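You operate a simulated robot arm through the tools that you are given. There is no shell and no other tool.

The job below is to be done with a simulated robot arm. You get a single attempt, and the scene is never put back.

## Task
Unload the finished pulley into the small blue tray and load the black roller into the press.
Fine: lever up, roller in the ring, slide pushed in again. Where these are worked on the way, their far stop is far enough and under half their travel is too little: press slide.

Only the result counts: the job must be done as asked and must still hold three seconds after the hand-in. Knocking over, shifting, dropping, spilling or breaking anything else fails it.

## Robot
A 6-joint arm with a three-finger gripper, fixed in place. Base frame: the origin is on the floor under the middle of its stand, x ahead of it, y to its left, z up; the work surface is at about z = 0.9. Lengths are in m, angles in degrees, forces in N, time in s.
It reaches about 1.213 m from its shoulder. Its first joint turns from -166.0 to 166.0 degrees. Payload 4.89 kg.
The TCP is the grasp point between the finger pads, 0.03 m short of the fingertips. In the tool frame z runs along the fingers and y along their closing line. The gripper opens to 0.164 m; its body begins 0.125 m behind the TCP.
Orientation is told as [roll, pitch, yaw] about the base's x, y, z axes, in that order, counted from this pose: with the fingers straight down and closing along the base's y, the tool's x points along the base's -x, its y along +y and its z along -z.

## Interface
- The arm moves only by the tool servo_tool. Its argument "commands" is a list that holds one entry, the list of rows, each a list of 7 numbers: the turn, a rotation vector about the tool's x, y, z in units of 60 degrees (1.0 is 60 degrees), then the shift along the tool's x, y, z in units of 150 mm (1.0 is 150 mm), then the opening, from 0 (shut) to 1 (fully open). In form: [[[ax, ay, az, tx, ty, tz, gripper], ...]]. A call has 1 to 20 rows; each row is the pose to reach, as a shift and turn from the pose commanded when the call began, along the tool's axes at that moment. A call with a number of a shift or a turn outside -1 to 1 is refused whole. A row lasts 0.2 s, in which the tool goes at most 0.05 m and 8.6 degrees; a call with a longer step from one row to the next is refused whole, and so is a gripper value outside its range. Where a pose cannot be reached the arm comes as near as it can. A force on the tool above 40 N (or 10 N above the force at the start of the call, whichever is more), or a blocked arm, ends the call early, and 0.2 s more pass. Each finger travels about 0.108 m/s and halts on what it meets, pressing with about 24 N; the grip force reading is that of the motor and also rises with nothing between the fingers. The clock runs only during rows and for 0.2 s after the last one: add rows that repeat a pose to give the fingers time. The reply holds the time, the measured pose of the TCP, the force on the tool along the base axes, the opening and the grip force, in the units named above and with some noise, with the torque about the TCP (base axes, N m) and any sound that the robot's microphone picked up.
- Cameras (640 x 400 px; columns grow to the right, rows downward): "scene" is fixed at [0.0403, 0.4888, 1.6515]; the picture's right is [-0.38, -0.92, 0.00], its down [-0.43, 0.18, -0.89] and it looks along [0.82, -0.34, -0.46] (base axes); focal length 337 px, centre (320, 200). "wrist" rides on the gripper at [0.076, -0.002, -0.152] in the tool frame; the picture's right is [0.02, 1.00, 0.00], its down [-0.88, 0.02, -0.47] and it looks along [-0.47, 0.01, 0.88] (tool axes); focal length 247 px, centre (320, 200). There is no depth. A picture from a camera that has moved, and an enlarged one, comes with that camera's place and axes in the base frame and with its lens. The place of the scene camera against the robot may be out by one fixed shift of up to 0.025 m in any direction.
- snapshot(camera): a new picture of that camera. The clock stands still meanwhile.
- move_column(by): moves the trunk up (or, below 0, down) by that many m; the arm rides with it, the base frame stays. It gives what a move gives, with no picture.
- zoom(camera, box): a new picture of the part [left, top, right, bottom] of that camera's present view, enlarged. The clock stands still meanwhile.
- job_done(): hands the job in; it is judged then, once.

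Nothing tells you positions but the pictures and the camera data. Unless the task says otherwise, let go and move clear before handing in.

The tools are called after "Request:" as name(argument=value, ...) on one line, values as JSON. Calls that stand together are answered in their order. servo_tool: Moves the arm, as the interface text tells. Its arguments: {"type":"object","properties":{"commands":{"type":"array"}},"required":["commands"]} The other tools are called the same way: move_column (by) moves the trunk up or down; snapshot (camera) takes a picture; zoom (camera, box) takes an enlarged picture of a part of a camera's view; job_done () hands the job in.

At the start:

```text
clock: 0.0
position: [0.5843, 0.1272, 1.3724]
tool_rot: [0.0, 0.2, -0.2]
ft_force: [0.2, 0.1, 0.0]
ft_torque: [0.03, -0.03, -0.03]
finger_gap: 0.164
gripper_force: 0.0
trunk travel left (down, up): [-0.175, 0.215]
```

scene: 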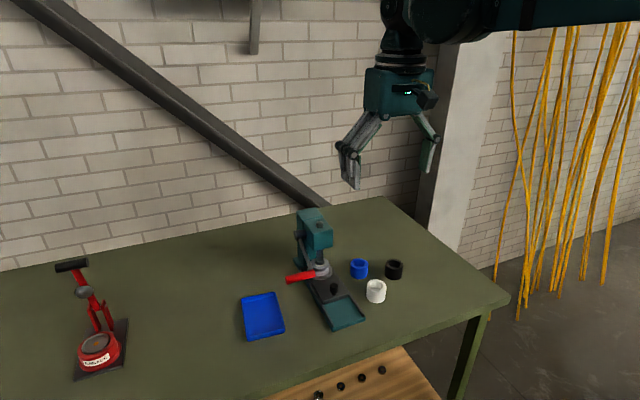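
wrist: 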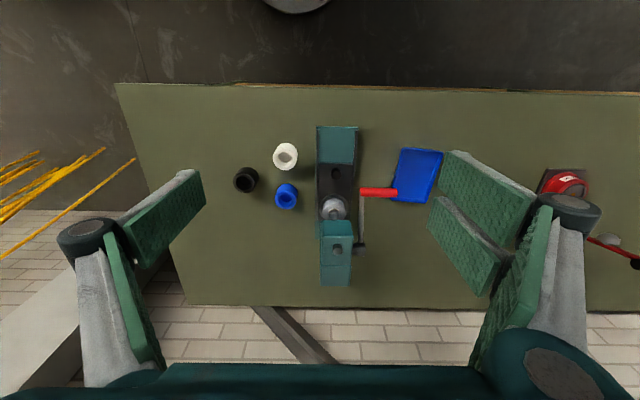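

I see a table with a small teal press in the middle (red lever, slide, teal tray), a blue tray, and three loose rollers (white, blue, black), plus a red bench press to the left. I'll take closer looks before moving.

Request:
zoom(camera="scene", box=[220, 190, 420, 340])

Request:
zoom(camera="wrist", box=[220, 110, 460, 300])

```text
2.67 times, centred on (320, 265) of scene
camera zoom: at [0.0403, 0.4888, 1.6515], right [-0.38, -0.92, 0.0], down [-0.43, 0.18, -0.89], along [0.82, -0.34, -0.46], focal length 898 px, centre (320, 27)
```

zoom: 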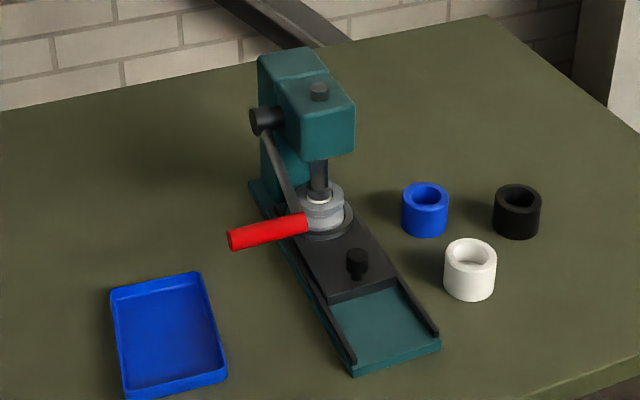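

```text
2.11 times, centred on (340, 205) of wrist
camera zoom: at [0.5088, 0.124, 1.5258], right [-0.02, 1.0, 0.0], down [0.88, 0.02, 0.47], along [0.47, 0.01, -0.88], focal length 520 px, centre (278, 190)
```

zoom: 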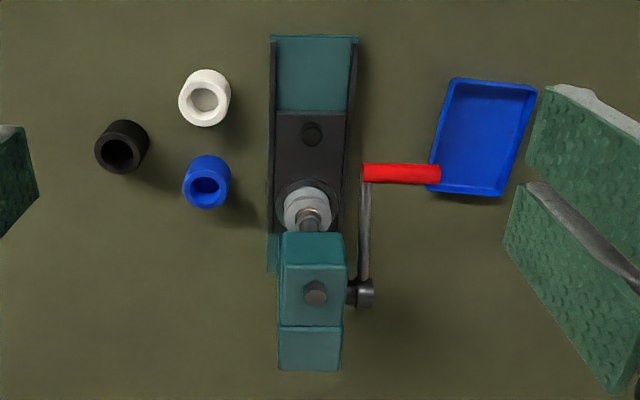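

The press stands around x≈0.65–0.95, y≈0.17; its lever handle (red) is at about (0.74, 0.25, 1.04) pointing +y, pivot near (0.86, 0.22, 1.10). I'll look closer at the gripper and the press before moving.

Request:
zoom(camera="scene", box=[320, 50, 460, 200])

Request:
zoom(camera="scene", box=[270, 200, 370, 340])

```text
2.67 times, centred on (390, 125) of scene
camera zoom: at [0.0403, 0.4888, 1.6515], right [-0.38, -0.92, 0.0], down [-0.43, 0.18, -0.89], along [0.82, -0.34, -0.46], focal length 898 px, centre (133, 400)
```

zoom: 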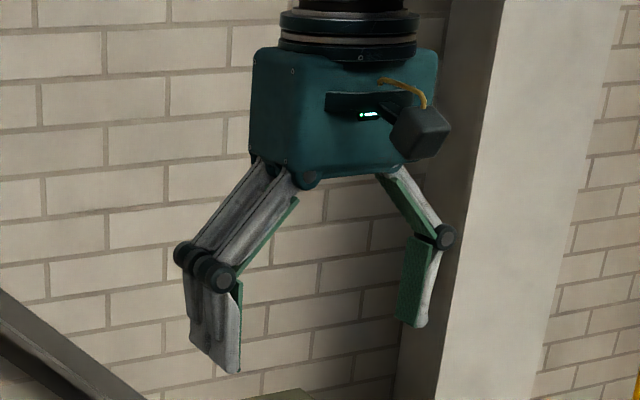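

```text
2.86 times, centred on (320, 270) of scene
camera zoom: at [0.0403, 0.4888, 1.6515], right [-0.38, -0.92, 0.0], down [-0.43, 0.18, -0.89], along [0.82, -0.34, -0.46], focal length 962 px, centre (320, 0)
```

zoom: 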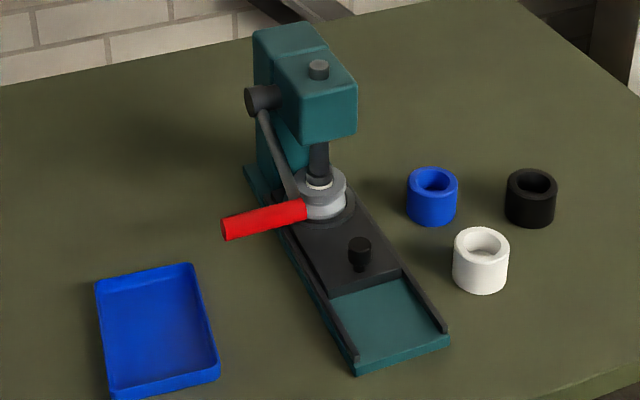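

I'll bring the gripper over to the lever's side, yawing it 90° so the fingers close along x, staying well above everything.

Request:
servo_tool(commands=[[[0, 0, 0.125, -0.04, 0.11, 0.04, 1], [0, 0, 0.25, -0.08, 0.22, 0.08, 1], [0, 0, 0.375, -0.12, 0.33, 0.12, 1], [0, 0, 0.5, -0.16, 0.44, 0.16, 1], [0, 0, 0.625, -0.2, 0.56, 0.2, 0.9], [0, 0, 0.75, -0.24, 0.68, 0.25, 0.8], [0, 0, 0.875, -0.28, 0.79, 0.3, 0.7], [0, 0, 1.0, -0.33, 0.9, 0.35, 0.6]]])

```text
clock: 1.8
position: [0.6324, 0.2607, 1.3227]
tool_rot: [0.1, 0.0, -60.1]
ft_force: [-1.0, -0.9, -0.2]
ft_torque: [0.07, -0.08, 0.02]
finger_gap: 0.0986
gripper_force: 0.2
trunk travel left (down, up): [-0.175, 0.215]
```

The yaw is at −60°; I'll finish the turn to −90° and then look.

Request:
servo_tool(commands=[[[0, 0, 0.125, 0, 0, 0, 0.6], [0, 0, 0.25, 0, 0, 0, 0.6], [0, 0, 0.375, 0, 0, 0, 0.6], [0, 0, 0.5, 0, 0, 0, 0.6]]])

Request:
snapshot(camera="wrist")

Request:
snapshot(camera="scene")

```text
clock: 2.8
position: [0.6333, 0.2609, 1.3215]
tool_rot: [0.0, 0.0, -90.1]
ft_force: [0.5, -0.4, -0.3]
ft_torque: [0.01, -0.01, 0.0]
finger_gap: 0.0988
gripper_force: 0.1
trunk travel left (down, up): [-0.175, 0.215]
```

```text
taken
camera wrist: at [0.633, 0.3363, 1.4733], right [1.0, 0.02, 0.0], down [0.02, -0.88, 0.47], along [0.01, -0.47, -0.88], focal length 247 px, centre (320, 200)
```

wrist: 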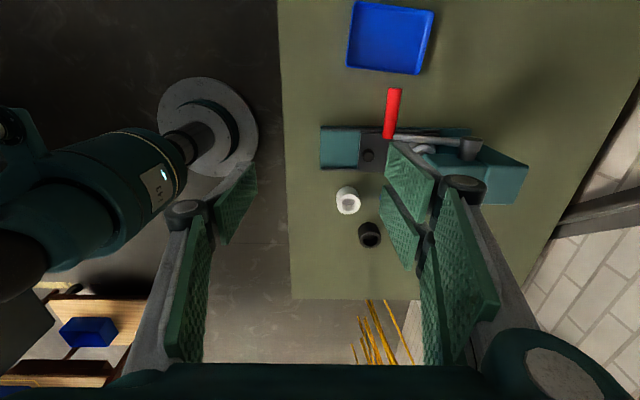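

```text
taken
```

scene: 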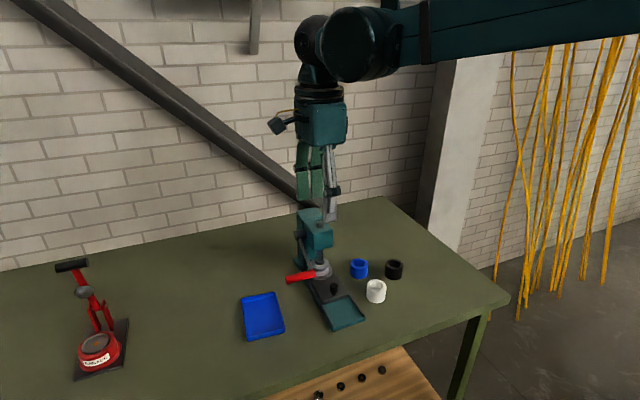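

There is also a blue item behind the robot at the lower left of the wrist view; I'll zoom on it and on the press to be sure which tray is meant.

Request:
zoom(camera="wrist", box=[0, 270, 180, 400])

Request:
zoom(camera="wrist", box=[290, 0, 560, 260])

Request:
zoom(camera="scene", box=[220, 300, 460, 400])

```text
3.08 times, centred on (90, 335) of wrist
camera zoom: at [0.633, 0.3363, 1.4733], right [1.0, 0.02, 0.0], down [0.02, -0.88, 0.47], along [0.01, -0.47, -0.88], focal length 760 px, centre (1028, -215)
```

zoom: 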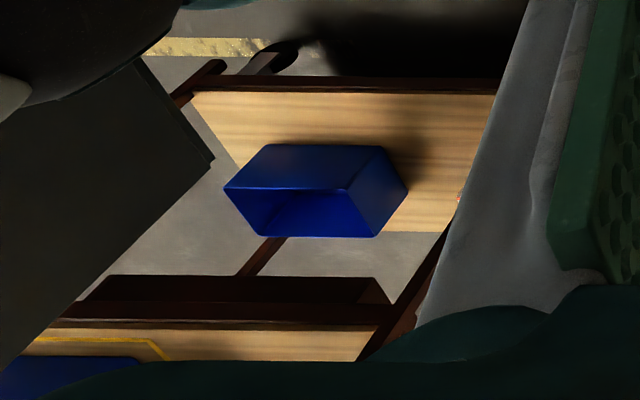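

```text
1.54 times, centred on (425, 130) of wrist
camera zoom: at [0.633, 0.3363, 1.4733], right [1.0, 0.02, 0.0], down [0.02, -0.88, 0.47], along [0.01, -0.47, -0.88], focal length 380 px, centre (158, 308)
```

zoom: 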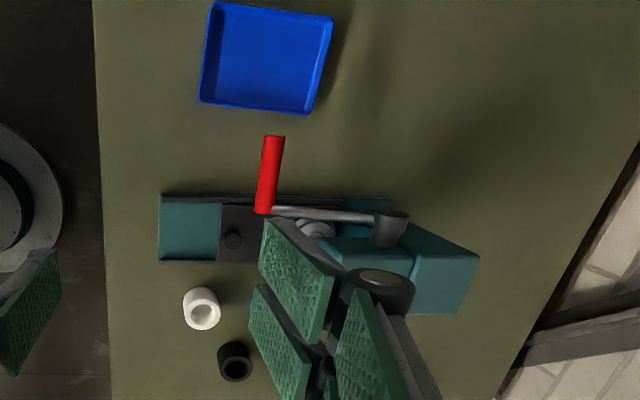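

```text
2.67 times, centred on (340, 350) of scene
camera zoom: at [0.0403, 0.4888, 1.6515], right [-0.38, -0.92, 0.0], down [-0.43, 0.18, -0.89], along [0.82, -0.34, -0.46], focal length 898 px, centre (267, -200)
```

zoom: 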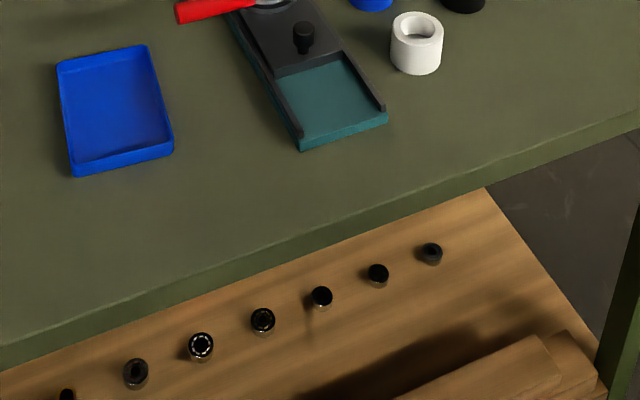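

The table's blue tray is the intended one (the other is a bin behind the robot). Handle refined to about (0.762, 0.225–0.307, 1.017), pivot about (0.878, 0.228, 1.08). Next I tilt the tool 45° forward so one finger can go beneath the handle.

Request:
servo_tool(commands=[[[-0.125, 0, 0, 0, 0.02, 0.16, 0.6], [-0.25, 0, 0, 0, 0.05, 0.33, 0.6], [-0.375, 0, 0, 0.01, 0.08, 0.5, 0.6], [-0.5, 0, 0, 0.02, 0.1, 0.66, 0.6], [-0.625, 0, 0, 0.03, 0.13, 0.82, 0.6], [-0.75, 0, 0, 0.03, 0.15, 0.95, 0.6]]])

Request:
snapshot(camera="wrist")

Request:
snapshot(camera="scene")

```text
clock: 4.2
position: [0.657, 0.2647, 1.1783]
tool_rot: [45.1, 0.0, -89.9]
ft_force: [-0.8, -0.3, 0.1]
ft_torque: [0.02, 0.03, 0.02]
finger_gap: 0.0983
gripper_force: 0.0
trunk travel left (down, up): [-0.175, 0.215]
```

```text
taken
camera wrist: at [0.5492, 0.3404, 1.2846], right [0.71, 0.02, 0.71], down [-0.32, -0.88, 0.35], along [0.63, -0.47, -0.61], focal length 247 px, centre (320, 200)
```

wrist: 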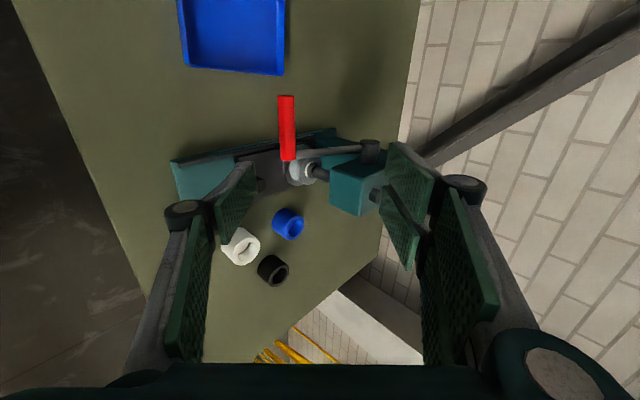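

```text
taken
```

scene: 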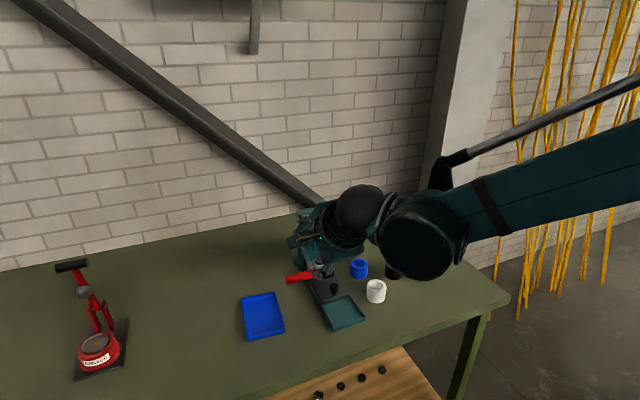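

Three views agree: handle axis at about (0.760, 0.222–0.307, 1.016), pivot (0.877, 0.228, 1.075). I approach along the tool axis with the gripper partly open, stopping short to check.

Request:
servo_tool(commands=[[[0, 0, 0, 0.02, -0.14, 0.15, 0.6], [0, 0, 0, 0.04, -0.28, 0.35, 0.6], [0, 0, 0, 0.05, -0.28, 0.55, 0.6], [0, 0, 0, 0.05, -0.28, 0.72, 0.6]]])

Request:
snapshot(camera="wrist")

```text
clock: 5.2
position: [0.7011, 0.2733, 1.0733]
tool_rot: [45.0, 0.1, -89.9]
ft_force: [-1.0, -0.1, 0.6]
ft_torque: [0.03, -0.08, 0.05]
finger_gap: 0.0983
gripper_force: 0.0
trunk travel left (down, up): [-0.175, 0.215]
```

```text
taken
camera wrist: at [0.5939, 0.3497, 1.179], right [0.71, 0.02, 0.71], down [-0.32, -0.88, 0.35], along [0.63, -0.47, -0.62], focal length 247 px, centre (320, 200)
```

wrist: 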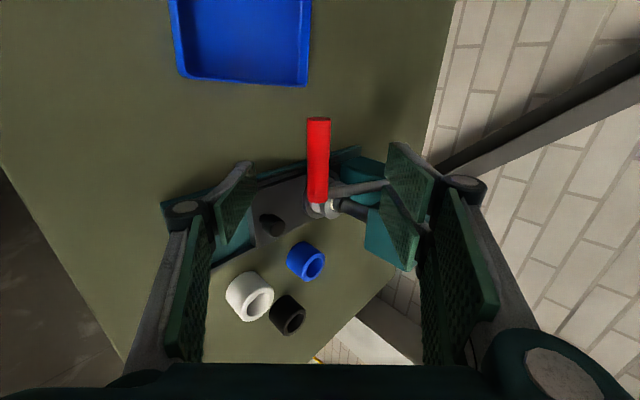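

Handle is centred between the fingers. I'll advance 0.085 m along the tool axis and close to a loose cage around it.

Request:
servo_tool(commands=[[[0, 0, 0, 0, -0.01, 0.15, 0.6], [0, 0, 0, 0, -0.015, 0.3, 0.6], [0, 0, 0, 0, -0.015, 0.45, 0.6], [0, 0, 0, 0, -0.015, 0.567, 0.6], [0, 0, 0, 0, -0.015, 0.567, 0.45], [0, 0, 0, 0, -0.015, 0.567, 0.3], [0, 0, 0, 0, -0.015, 0.567, 0.24], [0, 0, 0, 0, -0.015, 0.567, 0.24]]])

Request:
snapshot(camera="wrist")

Request:
snapshot(camera="scene")

```text
clock: 7.0
position: [0.7618, 0.2742, 1.0113]
tool_rot: [45.0, 0.0, -90.0]
ft_force: [-0.2, 0.5, -0.1]
ft_torque: [-0.02, 0.01, 0.04]
finger_gap: 0.0396
gripper_force: 0.1
trunk travel left (down, up): [-0.175, 0.215]
```

```text
taken
camera wrist: at [0.6542, 0.35, 1.117], right [0.71, 0.02, 0.71], down [-0.32, -0.88, 0.35], along [0.63, -0.47, -0.62], focal length 247 px, centre (320, 200)
```

wrist: 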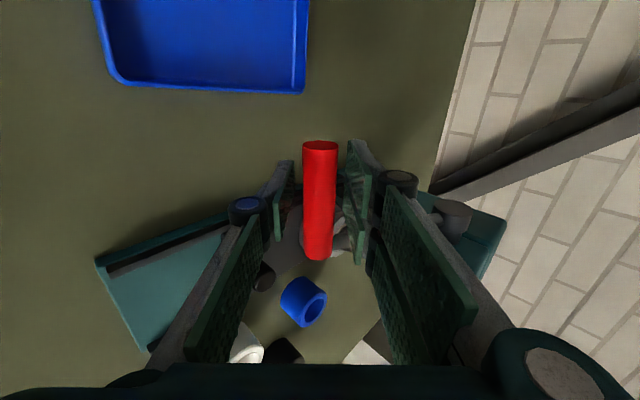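

```text
taken
```

scene: 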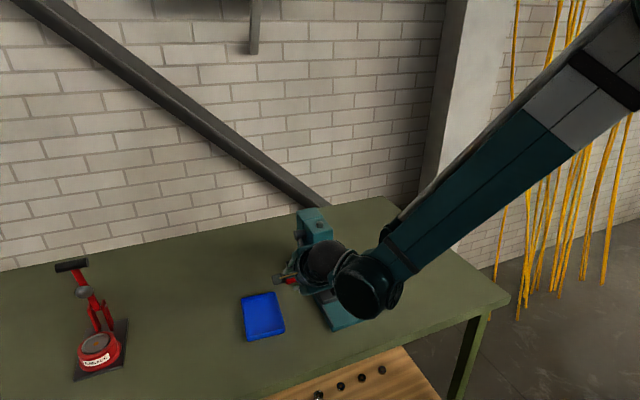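

The handle sits loosely caged with clearance on both sides. I'll lift it along its arc about the pivot, slowly, first to roughly 10° below level, watching the force.

Request:
servo_tool(commands=[[[0, 0, 0, 0, 0.03, -0.04, 0.24], [0, 0, 0, 0, 0.065, -0.085, 0.24], [0, 0, 0, 0, 0.096, -0.128, 0.24], [0, 0, 0, 0, 0.12, -0.17, 0.24], [0, 0, 0, 0, 0.145, -0.215, 0.24], [0, 0, 0, 0, 0.173, -0.26, 0.24]]])

Request:
snapshot(camera="wrist")

```text
clock: 8.4
position: [0.7518, 0.2741, 1.0557]
tool_rot: [45.0, 0.0, -90.0]
ft_force: [-13.9, 0.5, -6.1]
ft_torque: [-0.01, 0.33, -0.01]
finger_gap: 0.0455
gripper_force: 7.0
trunk travel left (down, up): [-0.175, 0.215]
```

```text
taken
camera wrist: at [0.6437, 0.3494, 1.1615], right [0.71, 0.02, 0.71], down [-0.32, -0.88, 0.35], along [0.63, -0.47, -0.62], focal length 247 px, centre (320, 200)
```

wrist: 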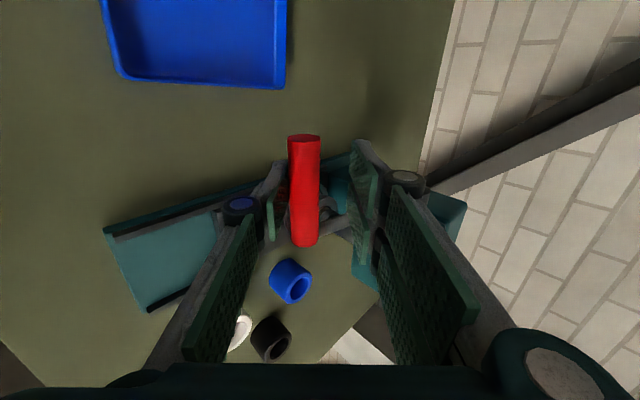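

The lever moved up to about −17°, and the handle slid ~1 cm toward the fingertips against the lower finger. I'll re-seat forward along the tool axis and grip the handle firmly so it follows positively.

Request:
servo_tool(commands=[[[0, 0, 0, 0, -0.02, 0.03, 0.24], [0, 0, 0, 0, -0.04, 0.07, 0.24], [0, 0, 0, 0, -0.04, 0.07, 0.12], [0, 0, 0, 0, -0.04, 0.07, 0.06], [0, 0, 0, 0, -0.04, 0.07, 0.0], [0, 0, 0, 0, -0.04, 0.07, 0.0]]])

Request:
snapshot(camera="wrist")

```text
clock: 9.8
position: [0.7551, 0.2718, 1.0436]
tool_rot: [45.0, 0.0, -90.0]
ft_force: [-17.7, -0.6, -3.3]
ft_torque: [-0.06, -0.14, -0.05]
finger_gap: 0.0207
gripper_force: 45.0
trunk travel left (down, up): [-0.175, 0.215]
```

```text
taken
camera wrist: at [0.6466, 0.348, 1.1508], right [0.71, 0.02, 0.71], down [-0.32, -0.88, 0.35], along [0.63, -0.47, -0.62], focal length 247 px, centre (320, 200)
```

wrist: 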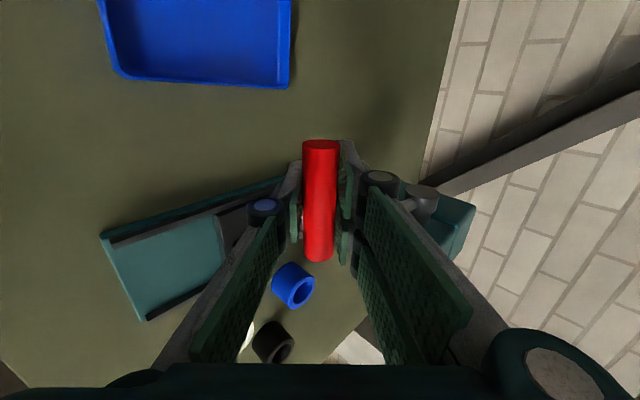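

Grip is firm (gap 0.021 m). Now I follow the arc upward to about +10°, easing back in x to relieve the radial push.

Request:
servo_tool(commands=[[[0, 0, 0, 0, -0.006, -0.029, 0], [0, 0, 0, 0, -0.0075, -0.07, 0], [0, 0, 0, 0, 0.015, -0.1, 0], [0, 0, 0, 0, 0.039, -0.13, 0], [0, 0, 0, 0, 0.065, -0.16, 0], [0, 0, 0, 0, 0.0905, -0.187, 0], [0, 0, 0, 0, 0.119, -0.213, 0], [0, 0, 0, 0, 0.147, -0.2385, 0], [0, 0, 0, 0, 0.177, -0.262, 0], [0, 0, 0, 0, 0.207, -0.285, 0]]])

Request:
snapshot(camera="wrist")

Request:
snapshot(camera="scene")

```text
clock: 10.4
position: [0.7532, 0.2724, 1.0502]
tool_rot: [45.2, -0.1, -90.0]
ft_force: [19.7, -2.4, 2.9]
ft_torque: [-0.3, -0.13, -0.32]
finger_gap: 0.0212
gripper_force: 44.9
trunk travel left (down, up): [-0.175, 0.215]
stopped in row 3: the force on the tool passed its limit at 47 N (the readings are from after the stop); the commanded pose is now the measured one
```

```text
taken
camera wrist: at [0.6452, 0.3483, 1.1572], right [0.7, 0.02, 0.71], down [-0.32, -0.88, 0.35], along [0.63, -0.47, -0.61], focal length 247 px, centre (320, 200)
```

wrist: 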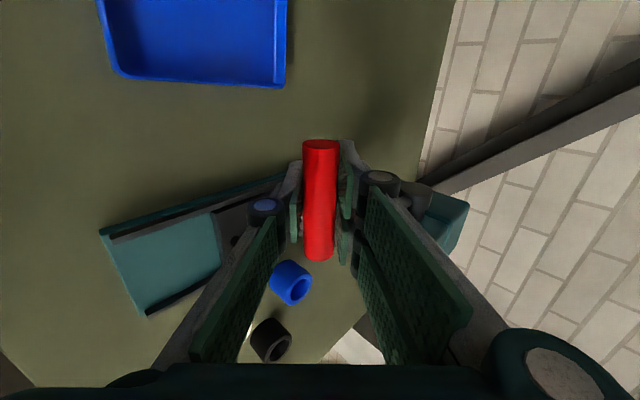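

```text
taken
```

scene: 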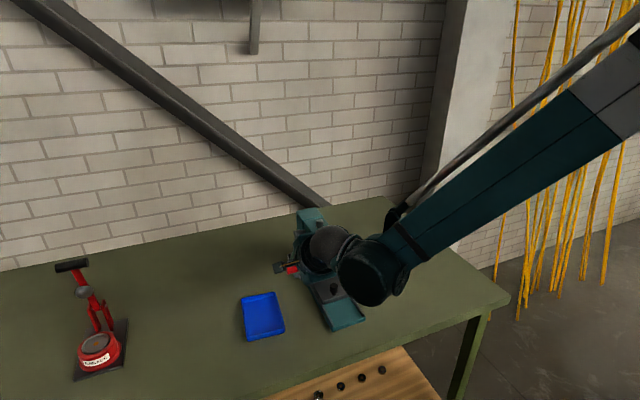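

The tight grip makes the arc too stiff (2 mm error ≈ 37 N), so I'll loosen to a snug cage (~0.028 m) and lift with the lower finger along the refined arc.

Request:
servo_tool(commands=[[[0, 0, 0, 0, 0, 0, 0.17], [0, 0, 0, 0, 0.02, -0.015, 0.17], [0, 0, 0, 0, 0.05, -0.038, 0.17], [0, 0, 0, 0, 0.075, -0.066, 0.17], [0, 0, 0, 0, 0.102, -0.094, 0.17], [0, 0, 0, 0, 0.13, -0.12, 0.17], [0, 0, 0, 0, 0.158, -0.146, 0.17], [0, 0, 0, 0, 0.188, -0.169, 0.17], [0, 0, 0, 0, 0.218, -0.192, 0.17], [0, 0, 0, 0, 0.25, -0.213, 0.17], [0, 0, 0, 0, 0.283, -0.233, 0.17]]])

Request:
snapshot(camera="wrist")

Request:
snapshot(camera="scene")

```text
clock: 12.8
position: [0.7559, 0.2727, 1.1047]
tool_rot: [45.2, -0.1, -90.0]
ft_force: [-1.8, 0.3, -2.2]
ft_torque: [0.03, 0.03, 0.01]
finger_gap: 0.0292
gripper_force: 1.3
trunk travel left (down, up): [-0.175, 0.215]
```

```text
taken
camera wrist: at [0.6489, 0.3491, 1.2112], right [0.7, 0.02, 0.71], down [-0.32, -0.88, 0.35], along [0.63, -0.47, -0.61], focal length 247 px, centre (320, 200)
```

wrist: 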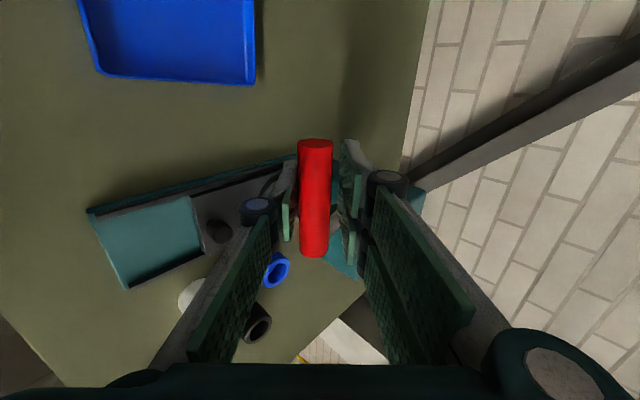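

```text
taken
```

scene: 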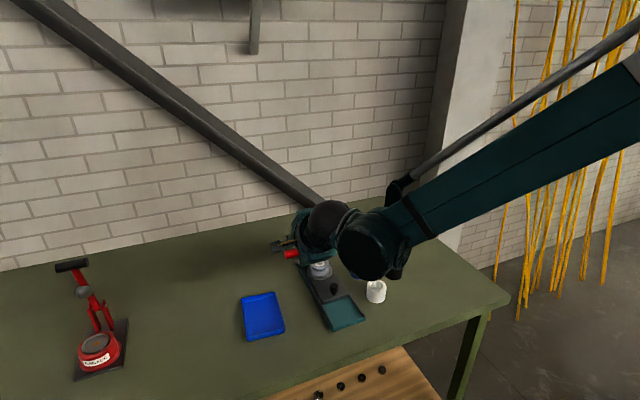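

The lever rises easily (about +14° now, only ~2 N). Continuing along the arc to about +40°.

Request:
servo_tool(commands=[[[0, 0, 0, 0, 0.036, -0.02, 0.17], [0, 0, 0, 0, 0.072, -0.04, 0.17], [0, 0, 0, 0, 0.108, -0.055, 0.17], [0, 0, 0, 0, 0.143, -0.069, 0.17], [0, 0, 0, 0, 0.18, -0.081, 0.17], [0, 0, 0, 0, 0.215, -0.092, 0.17], [0, 0, 0, 0, 0.252, -0.1, 0.17], [0, 0, 0, 0, 0.289, -0.108, 0.17], [0, 0, 0, 0, 0.327, -0.114, 0.17], [0, 0, 0, 0, 0.365, -0.119, 0.17]]])

Request:
snapshot(camera="wrist")

Request:
zoom(camera="scene", box=[250, 180, 400, 330])

```text
clock: 15.0
position: [0.7817, 0.2729, 1.1574]
tool_rot: [45.2, -0.2, -90.1]
ft_force: [-5.4, -3.0, -6.0]
ft_torque: [-0.06, 0.02, 0.01]
finger_gap: 0.0311
gripper_force: 4.3
trunk travel left (down, up): [-0.175, 0.215]
```

```text
taken
camera wrist: at [0.6745, 0.3481, 1.264], right [0.7, 0.02, 0.71], down [-0.32, -0.88, 0.35], along [0.63, -0.47, -0.61], focal length 247 px, centre (320, 200)
```

wrist: 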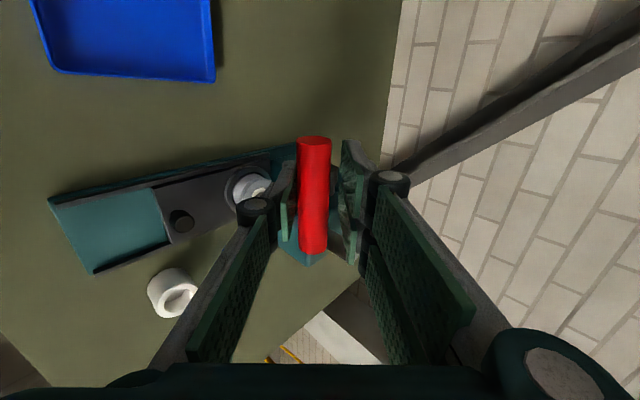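

```text
2.67 times, centred on (325, 255) of scene
camera zoom: at [0.0403, 0.4888, 1.6515], right [-0.38, -0.92, 0.0], down [-0.43, 0.18, -0.89], along [0.82, -0.34, -0.46], focal length 898 px, centre (307, 53)
```

zoom: 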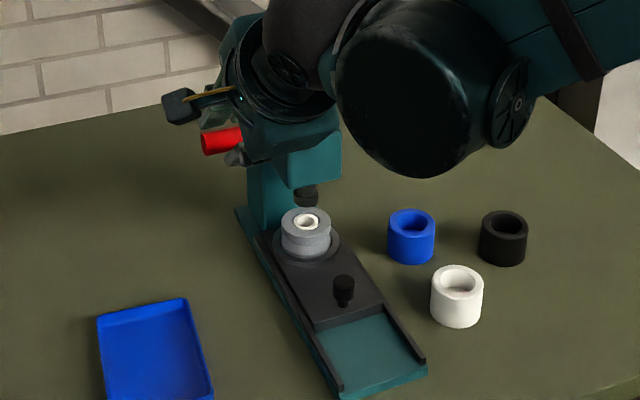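

The ram is clearly up off the pulley. I'll continue the lever gently toward its upper stop, watching the force.

Request:
servo_tool(commands=[[[0, 0, 0, 0, 0.02, -0.001, 0.17], [0, 0, 0, 0, 0.04, -0.002, 0.17], [0, 0, 0, 0, 0.058, -0.003, 0.17], [0, 0, 0, 0, 0.0763, -0.003, 0.17]]])

Request:
zoom(camera="scene", box=[250, 180, 400, 330])

```text
clock: 15.8
position: [0.7861, 0.273, 1.1616]
tool_rot: [45.0, -0.1, -90.1]
ft_force: [-14.1, 2.9, -30.4]
ft_torque: [0.04, -0.08, -0.07]
finger_gap: 0.0408
gripper_force: 16.4
trunk travel left (down, up): [-0.175, 0.215]
stopped in row 4: the force on the tool passed its limit at 42 N (the readings are from after the stop); the commanded pose is now the measured one
```

```text
2.67 times, centred on (325, 255) of scene
camera zoom: at [0.0403, 0.4888, 1.6515], right [-0.38, -0.92, 0.0], down [-0.43, 0.18, -0.89], along [0.82, -0.34, -0.46], focal length 898 px, centre (307, 53)
```

zoom: 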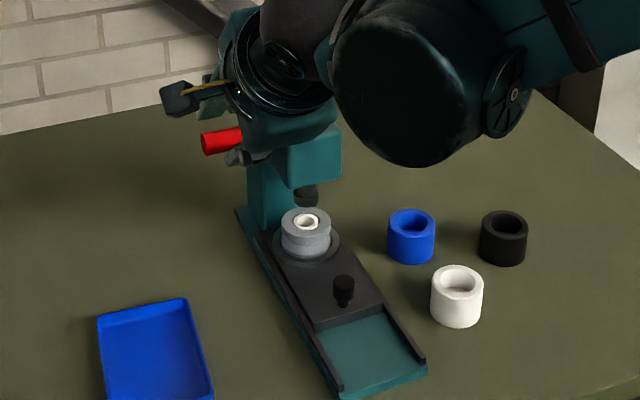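

That's the upper stop. I'll ease off, open a little, and see whether the lever stays up.

Request:
servo_tool(commands=[[[0, 0, 0, 0, -0.03, 0, 0.2], [0, 0, 0, 0, -0.05, 0, 0.28], [0, 0, 0, 0, -0.05, 0, 0.36], [0, 0, 0, 0, -0.05, 0, 0.36]]])

Request:
snapshot(camera="wrist")

Request:
zoom(camera="scene", box=[250, 180, 400, 330])

```text
clock: 16.9
position: [0.7808, 0.2722, 1.1565]
tool_rot: [45.1, -0.1, -90.0]
ft_force: [0.0, -0.6, 0.1]
ft_torque: [-0.03, -0.03, 0.0]
finger_gap: 0.0591
gripper_force: 0.0
trunk travel left (down, up): [-0.175, 0.215]
```

```text
taken
camera wrist: at [0.6734, 0.3478, 1.2637], right [0.71, 0.02, 0.71], down [-0.32, -0.88, 0.35], along [0.63, -0.47, -0.61], focal length 247 px, centre (320, 200)
```

wrist: 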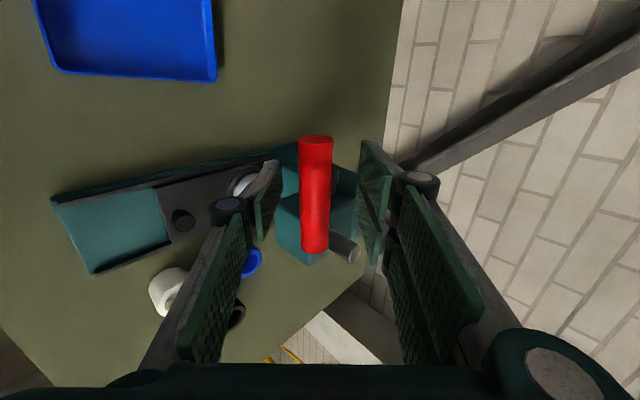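

```text
2.67 times, centred on (325, 255) of scene
camera zoom: at [0.0403, 0.4888, 1.6515], right [-0.38, -0.92, 0.0], down [-0.43, 0.18, -0.89], along [0.82, -0.34, -0.46], focal length 898 px, centre (307, 53)
```

zoom: 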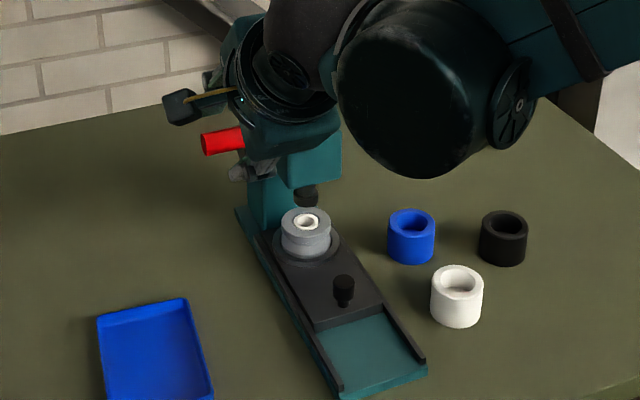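

The lever stays up by itself with no contact. I'll back straight out along the tool axis.

Request:
servo_tool(commands=[[[0, 0, 0, 0, 0, -0.1, 0.36], [0, 0, 0, 0, 0, -0.25, 0.36], [0, 0, 0, 0, 0, -0.45, 0.36], [0, 0, 0, 0, 0, -0.7, 0.4], [0, 0, 0, 0, 0, -0.95, 0.4]]])

Request:
snapshot(camera="wrist")

Request:
zoom(camera="scene", box=[250, 180, 400, 330])

```text
clock: 18.1
position: [0.6816, 0.2736, 1.258]
tool_rot: [44.9, -0.1, -90.1]
ft_force: [1.6, 0.5, 0.4]
ft_torque: [-0.07, 0.09, -0.06]
finger_gap: 0.0657
gripper_force: 0.0
trunk travel left (down, up): [-0.175, 0.215]
```

```text
taken
camera wrist: at [0.5748, 0.3493, 1.3649], right [0.71, 0.02, 0.71], down [-0.32, -0.88, 0.35], along [0.63, -0.47, -0.62], focal length 247 px, centre (320, 200)
```

wrist: 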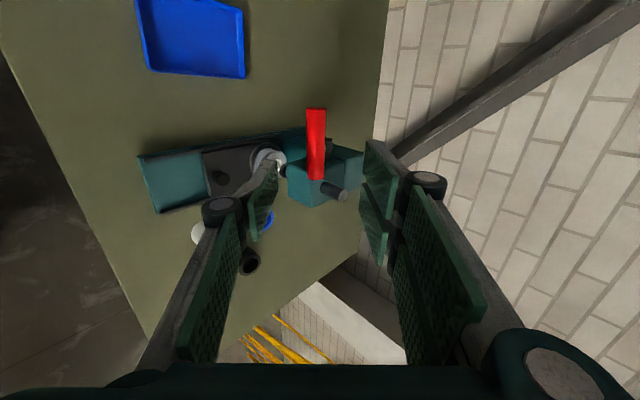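

```text
2.67 times, centred on (325, 255) of scene
camera zoom: at [0.0403, 0.4888, 1.6515], right [-0.38, -0.92, 0.0], down [-0.43, 0.18, -0.89], along [0.82, -0.34, -0.46], focal length 898 px, centre (307, 53)
```

zoom: 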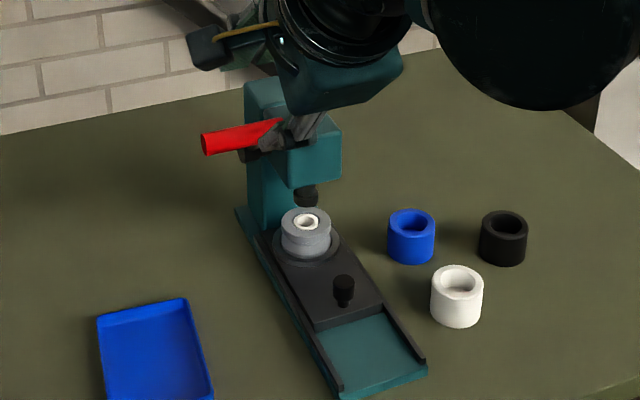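

Lever stays up. Next I reposition in front of the press and roll the tool so the fingers close along y with the camera on top, still tilted 45° forward.

Request:
servo_tool(commands=[[[0, 0, 0.125, -0.05, -0.08, -0.03, 0.4], [0, 0, 0.25, -0.13, -0.16, -0.06, 0.4], [0, 0, 0.375, -0.22, -0.24, -0.09, 0.4], [0, 0, 0.5, -0.31, -0.32, -0.12, 0.4], [0, 0, 0.625, -0.4, -0.4, -0.15, 0.4], [0, 0, 0.75, -0.5, -0.46, -0.17, 0.4], [0, 0, 0.875, -0.6, -0.52, -0.19, 0.4], [0, 0, 1.0, -0.69, -0.566, -0.19, 0.4]]])

Request:
servo_tool(commands=[[[0, 0, 0.125, 0, 0, 0, 0.4], [0, 0, 0.25, 0, 0, 0, 0.4], [0, 0, 0.375, 0, 0, 0, 0.4], [0, 0, 0.5, 0, 0, 0, 0.4]]])

Request:
snapshot(camera="wrist")

Request:
snapshot(camera="scene")

```text
clock: 19.9
position: [0.6133, 0.1317, 1.2183]
tool_rot: [25.6, 37.7, -139.5]
ft_force: [-0.1, 0.5, -0.7]
ft_torque: [-0.01, 0.02, -0.02]
finger_gap: 0.0656
gripper_force: 0.0
out of reach, approached as far as the arm can: row 7, 8
trunk travel left (down, up): [-0.175, 0.215]
```

```text
clock: 20.9
position: [0.624, 0.0239, 1.22]
tool_rot: [-2.6, 45.6, -176.7]
ft_force: [0.6, 0.3, -0.7]
ft_torque: [-0.06, 0.0, -0.05]
finger_gap: 0.0655
gripper_force: 0.1
out of reach, approached as far as the arm can: row 1, 2, 3, 4
trunk travel left (down, up): [-0.175, 0.215]
```

```text
taken
camera wrist: at [0.5708, 0.0151, 1.3804], right [0.1, -0.99, -0.02], down [-0.95, -0.09, -0.3], along [0.3, 0.05, -0.95], focal length 247 px, centre (320, 200)
```

wrist: 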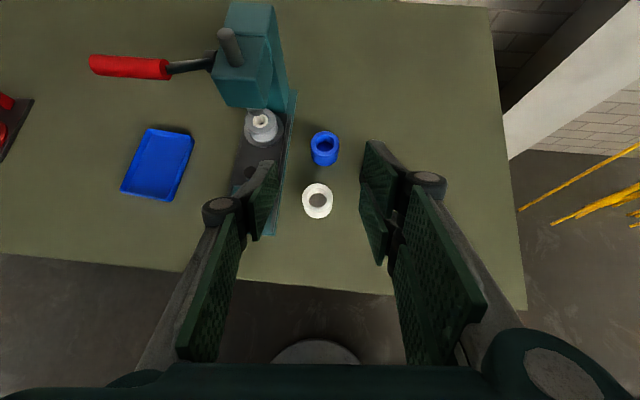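

```text
taken
```

scene: 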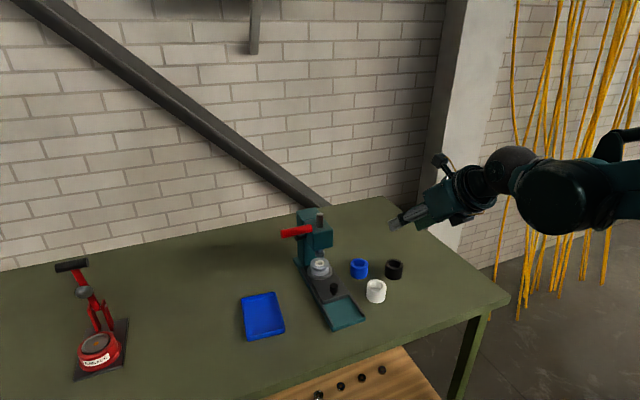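

The arm couldn't fully reach that pose (ended at y≈0.02). I'll issue a hold to see where it settles and what the commanded pose is.

Request:
servo_tool(commands=[[[0, 0, 0, 0, 0, 0, 0.4], [0, 0, 0, 0, 0, 0, 0.4]]])

```text
clock: 21.4
position: [0.6242, 0.0242, 1.2192]
tool_rot: [-2.5, 45.6, -176.6]
ft_force: [-0.1, -1.2, -0.5]
ft_torque: [0.01, 0.01, 0.01]
finger_gap: 0.0655
gripper_force: 0.0
trunk travel left (down, up): [-0.175, 0.215]
```

It now holds there. I'll try moving back toward y≈0.17 with a bit more forward reach.

Request:
servo_tool(commands=[[[0, 0, 0, 0.06, -0.1, 0.06, 0.4], [0, 0, 0, 0.12, -0.2, 0.12, 0.4], [0, 0, 0, 0.18, -0.35, 0.18, 0.4], [0, 0, 0, 0.236, -0.5, 0.236, 0.4], [0, 0, 0, 0.236, -0.65, 0.236, 0.4], [0, 0, 0, 0.236, -0.8, 0.236, 0.4], [0, 0, 0, 0.236, -0.97, 0.236, 0.4]]])

Request:
snapshot(camera="scene")

```text
clock: 23.1
position: [0.6661, 0.0832, 1.2268]
tool_rot: [-4.6, 46.1, -173.3]
ft_force: [0.5, 0.0, 0.8]
ft_torque: [-0.03, 0.03, -0.01]
finger_gap: 0.0657
gripper_force: 0.0
out of reach, approached as far as the arm can: row 1, 2, 3, 4, 5, 6, 7
trunk travel left (down, up): [-0.175, 0.215]
```

```text
taken
```

scene: 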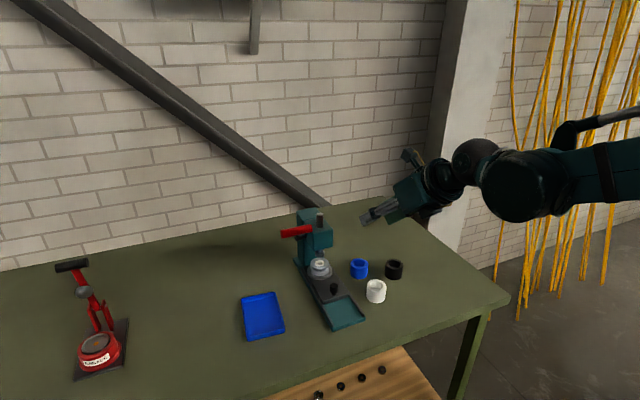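

The last wrist joint is at its limit in this roll, so I'll go the other way: return the tool to vertical, unwind the yaw to 0, and use a forward tilt with the camera on the robot side instead.

Request:
servo_tool(commands=[[[0, -0.125, 0, -0.05, 0, -0.05, 0.4], [0, -0.25, 0, -0.1, 0, -0.1, 0.4], [0, -0.375, 0, -0.15, 0, -0.15, 0.4], [0, -0.5, 0, -0.2, 0, -0.2, 0.4], [0, -0.625, 0, -0.25, 0, -0.25, 0.4], [0, -0.767, 0, -0.3, 0, -0.3, 0.4]]])

Request:
servo_tool(commands=[[[0, 0, -0.13, 0, 0, 0, 0.4], [0, 0, -0.26, 0, 0, 0, 0.4], [0, 0, -0.39, 0, 0, 0, 0.4], [0, 0, -0.52, 0, 0, 0, 0.4], [0, 0, -0.65, 0, 0, 0, 0.4], [0, 0, -0.78, 0, 0, 0, 0.4], [0, 0, -0.9, 0, 0, 0, 0.4], [0, 0, -1.0, 0, 0, 0, 0.4]]])

```text
clock: 24.4
position: [0.6042, 0.054, 1.2234]
tool_rot: [-3.8, 0.2, -168.9]
ft_force: [-2.5, -0.2, 0.3]
ft_torque: [0.05, -0.27, -0.05]
finger_gap: 0.0654
gripper_force: 0.0
out of reach, approached as far as the arm can: row 2, 3, 4, 5, 6
trunk travel left (down, up): [-0.175, 0.215]
```

```text
clock: 26.2
position: [0.6077, 0.0555, 1.2221]
tool_rot: [-1.5, 2.9, -110.1]
ft_force: [0.2, -0.4, -0.1]
ft_torque: [0.03, 0.02, 0.01]
finger_gap: 0.0655
gripper_force: 0.1
trunk travel left (down, up): [-0.175, 0.215]
```

Unwinding works. Continuing the yaw back toward 0 while shifting to y≈0.17.

Request:
servo_tool(commands=[[[0, 0, -0.13, 0, 0, 0, 0.4], [0, 0, -0.26, 0, 0, 0, 0.4], [0, 0, -0.39, 0, 0, 0, 0.4], [0, 0, -0.52, 0, 0, 0, 0.4], [0, 0, -0.65, 0, 0, 0, 0.4], [0, 0, -0.78, 0, 0, 0, 0.4], [0, 0, -0.9, 0, 0, 0, 0.4], [0, 0, -1.0, 0, 0, 0, 0.4]]])

Request:
servo_tool(commands=[[[0, 0, -0.13, 0, 0, 0, 0.4], [0, 0, -0.26, 0, 0, 0, 0.4], [0, 0, -0.39, 0, 0, 0, 0.4], [0, 0, -0.52, 0, 0, 0, 0.4], [0, 0, -0.65, 0, 0, 0, 0.4], [0, 0, -0.78, 0, 0, 0, 0.4], [0, 0, -0.835, 0, 0, 0, 0.4]]])

```text
clock: 28.1
position: [0.6064, 0.0558, 1.2221]
tool_rot: [1.7, 2.7, -50.0]
ft_force: [0.2, -0.2, -0.5]
ft_torque: [-0.02, -0.01, -0.01]
finger_gap: 0.0657
gripper_force: 0.1
trunk travel left (down, up): [-0.175, 0.215]
```

```text
clock: 29.6
position: [0.6086, 0.0558, 1.2226]
tool_rot: [3.2, 0.4, 0.1]
ft_force: [-0.2, 1.2, 0.8]
ft_torque: [0.01, 0.03, -0.04]
finger_gap: 0.0657
gripper_force: 0.0
trunk travel left (down, up): [-0.175, 0.215]
```

Yaw is back near 0. I'll correct the small roll, move to y≈0.17 and tilt forward 30° for a close look at the slide knob.

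Request:
servo_tool(commands=[[[0.053, 0, 0, 0, 0.15, 0.05, 0.4], [0.053, 0, 0, 0, 0.3, 0.1, 0.4], [0.053, 0, 0, 0, 0.45, 0.2, 0.4], [0.053, 0, 0, 0, 0.6, 0.3, 0.4], [0.053, 0, 0, 0, 0.76, 0.4, 0.4]]])

Request:
servo_tool(commands=[[[0, -0.1, 0, 0, 0, 0, 0.4], [0, -0.2, 0, 0, 0, 0, 0.4], [0, -0.3, 0, 0, 0, 0, 0.4], [0, -0.4, 0, 0, 0, 0, 0.4], [0, -0.5, 0, 0, 0, 0, 0.4]]])

Request:
snapshot(camera="wrist")

Request:
snapshot(camera="scene")

```text
clock: 30.9
position: [0.6057, 0.1732, 1.1696]
tool_rot: [0.0, 0.3, 0.0]
ft_force: [-0.9, -0.5, 1.0]
ft_torque: [0.12, -0.11, -0.01]
finger_gap: 0.0659
gripper_force: 0.1
trunk travel left (down, up): [-0.175, 0.215]
```

```text
clock: 32.0
position: [0.6075, 0.1733, 1.1687]
tool_rot: [0.0, -29.6, 0.1]
ft_force: [0.8, -0.2, -0.3]
ft_torque: [-0.02, 0.06, -0.02]
finger_gap: 0.0658
gripper_force: 0.0
trunk travel left (down, up): [-0.175, 0.215]
```

```text
taken
camera wrist: at [0.4668, 0.171, 1.2643], right [-0.02, 1.0, -0.01], down [0.53, 0.02, 0.85], along [0.85, 0.01, -0.53], focal length 247 px, centre (320, 200)
```

wrist: 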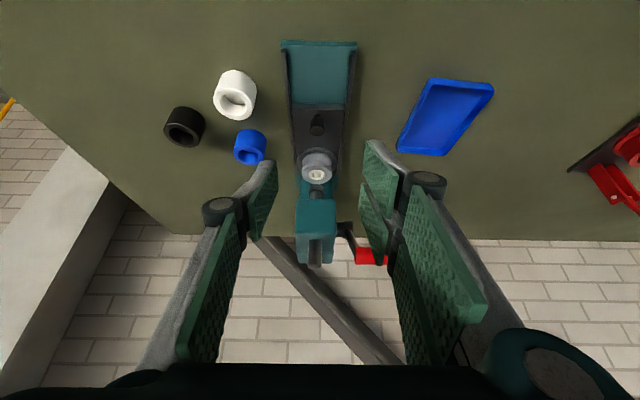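

```text
taken
```

scene: 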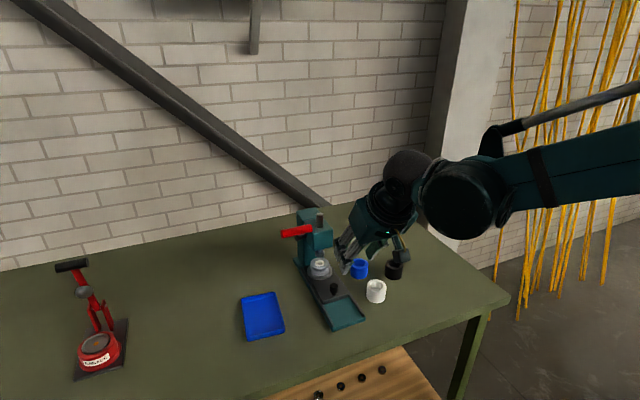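

Request:
zoom(camera="wrist", box=[250, 30, 400, 190])

Request:
zoom(camera="scene", box=[290, 230, 390, 330])

```text
2.50 times, centred on (325, 110) of wrist
camera zoom: at [0.4668, 0.171, 1.2643], right [-0.02, 1.0, -0.01], down [0.53, 0.02, 0.85], along [0.85, 0.01, -0.53], focal length 617 px, centre (308, 425)
```

zoom: 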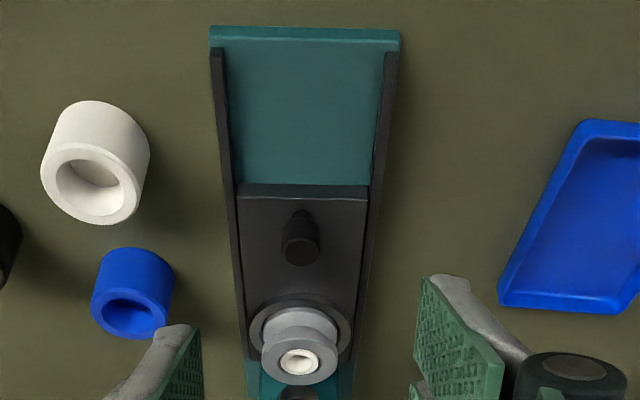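

```text
4.00 times, centred on (340, 280) of scene
camera zoom: at [0.0403, 0.4888, 1.6515], right [-0.38, -0.92, 0.0], down [-0.43, 0.18, -0.89], along [0.82, -0.34, -0.46], focal length 1348 px, centre (240, -120)
```

zoom: 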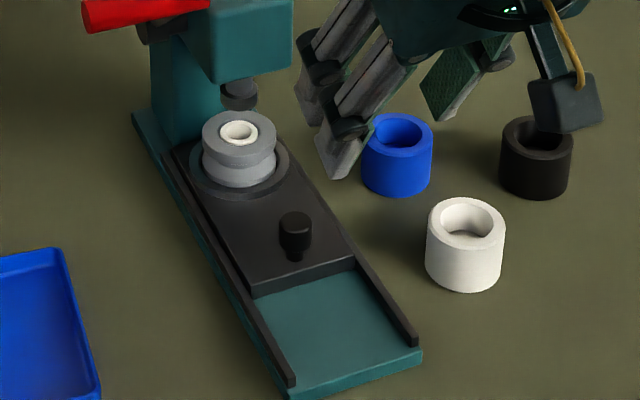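

The tilt pose works here. The slide's knob is near its front edge (~x 0.735, y 0.169). I'll approach along the tool axis with a narrow opening (to stay between the rails) and stop ~8 cm short to re-measure.

Request:
servo_tool(commands=[[[0, 0, 0, -0.01, -0.005, 0.14, 0.36], [0, 0, 0, -0.02, -0.01, 0.3, 0.32], [0, 0, 0, -0.04, -0.02, 0.5, 0.28], [0, 0, 0, -0.06, -0.028, 0.7, 0.26], [0, 0, 0, -0.076, -0.028, 0.85, 0.26], [0, 0, 0, -0.076, -0.028, 0.97, 0.26]]])

Request:
snapshot(camera="wrist")

Request:
zoom(camera="scene", box=[270, 200, 390, 330])

```text
clock: 33.5
position: [0.6877, 0.1674, 1.047]
tool_rot: [0.0, -29.6, 0.0]
ft_force: [-1.2, 0.6, 0.1]
ft_torque: [0.01, -0.06, 0.04]
finger_gap: 0.0427
gripper_force: 0.1
trunk travel left (down, up): [-0.175, 0.215]
```

```text
taken
camera wrist: at [0.5471, 0.1655, 1.1421], right [-0.02, 1.0, -0.01], down [0.53, 0.02, 0.85], along [0.85, 0.01, -0.53], focal length 247 px, centre (320, 200)
```

wrist: 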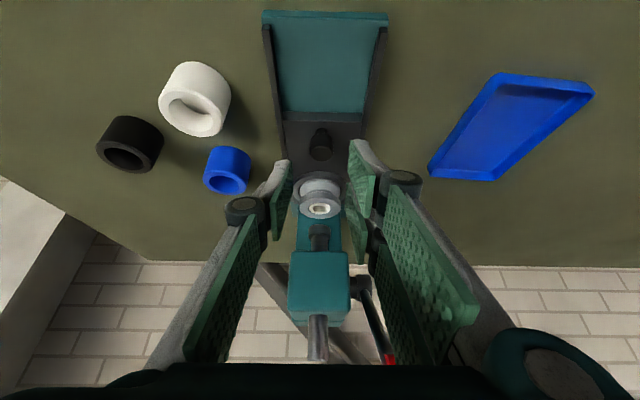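

```text
3.08 times, centred on (330, 265) of scene
camera zoom: at [0.0403, 0.4888, 1.6515], right [-0.38, -0.92, 0.0], down [-0.43, 0.18, -0.89], along [0.82, -0.34, -0.46], focal length 1037 px, centre (289, 0)
```

zoom: 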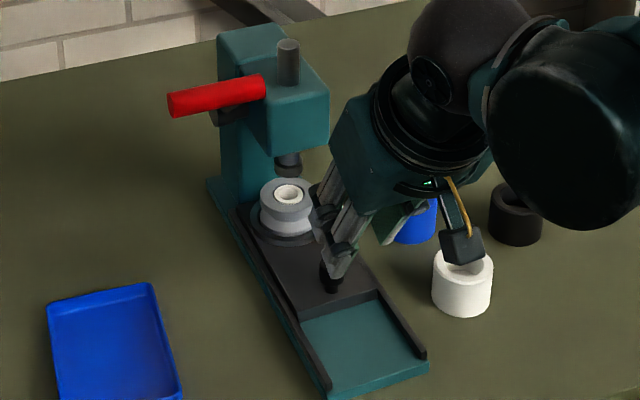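

Request:
zoom(camera="wrist", box=[260, 100, 380, 175])

```text
5.33 times, centred on (320, 138) of wrist
camera zoom: at [0.5471, 0.1655, 1.1421], right [-0.02, 1.0, -0.01], down [0.53, 0.02, 0.85], along [0.85, 0.01, -0.53], focal length 1317 px, centre (320, 533)
```

zoom: 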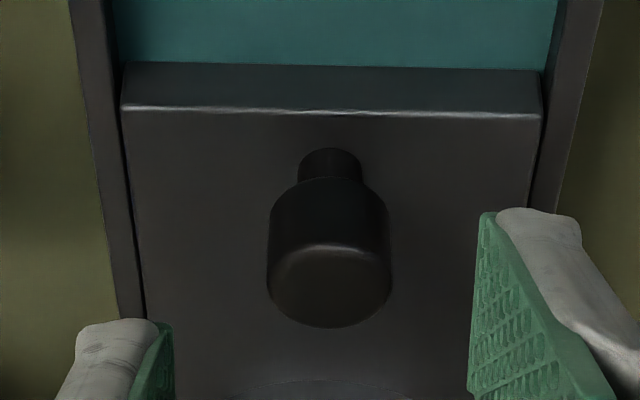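

Scale comparison puts the slide's top at z≈0.941 and the knob's top at about (0.732, 0.169, 0.970). I'll advance most of the way and check the finger clearance to the slide.

Request:
servo_tool(commands=[[[0, 0, 0, -0.01, 0.005, 0.1, 0.26], [0, 0, 0, -0.02, 0.01, 0.2, 0.26], [0, 0, 0, -0.03, 0.01, 0.3, 0.26], [0, 0, 0, -0.035, 0.01, 0.4, 0.26]]])

Request:
snapshot(camera="wrist")

Request:
zoom(camera="scene", box=[290, 220, 390, 320])

```text
clock: 34.5
position: [0.7215, 0.1705, 0.9998]
tool_rot: [0.0, -29.6, 0.0]
ft_force: [-1.2, -0.4, 0.7]
ft_torque: [0.03, -0.05, -0.01]
finger_gap: 0.0427
gripper_force: 0.0
trunk travel left (down, up): [-0.175, 0.215]
```

```text
taken
camera wrist: at [0.5814, 0.1685, 1.0943], right [-0.02, 1.0, -0.01], down [0.53, 0.02, 0.85], along [0.85, 0.01, -0.53], focal length 247 px, centre (320, 200)
```

wrist: 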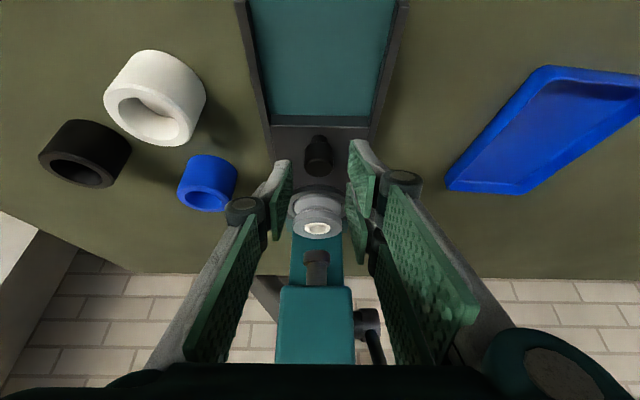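

```text
4.00 times, centred on (340, 270) of scene
camera zoom: at [0.0403, 0.4888, 1.6515], right [-0.38, -0.92, 0.0], down [-0.43, 0.18, -0.89], along [0.82, -0.34, -0.46], focal length 1348 px, centre (240, -80)
```

zoom: 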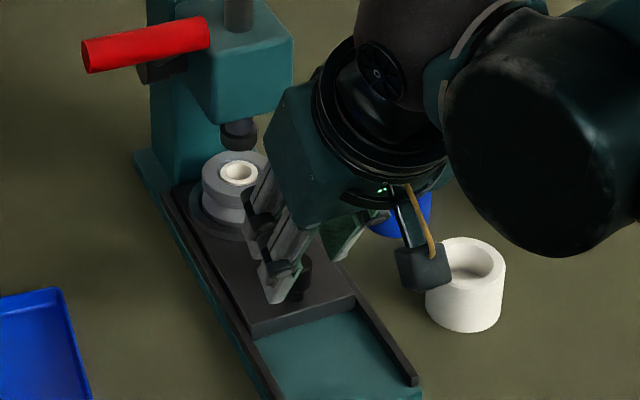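

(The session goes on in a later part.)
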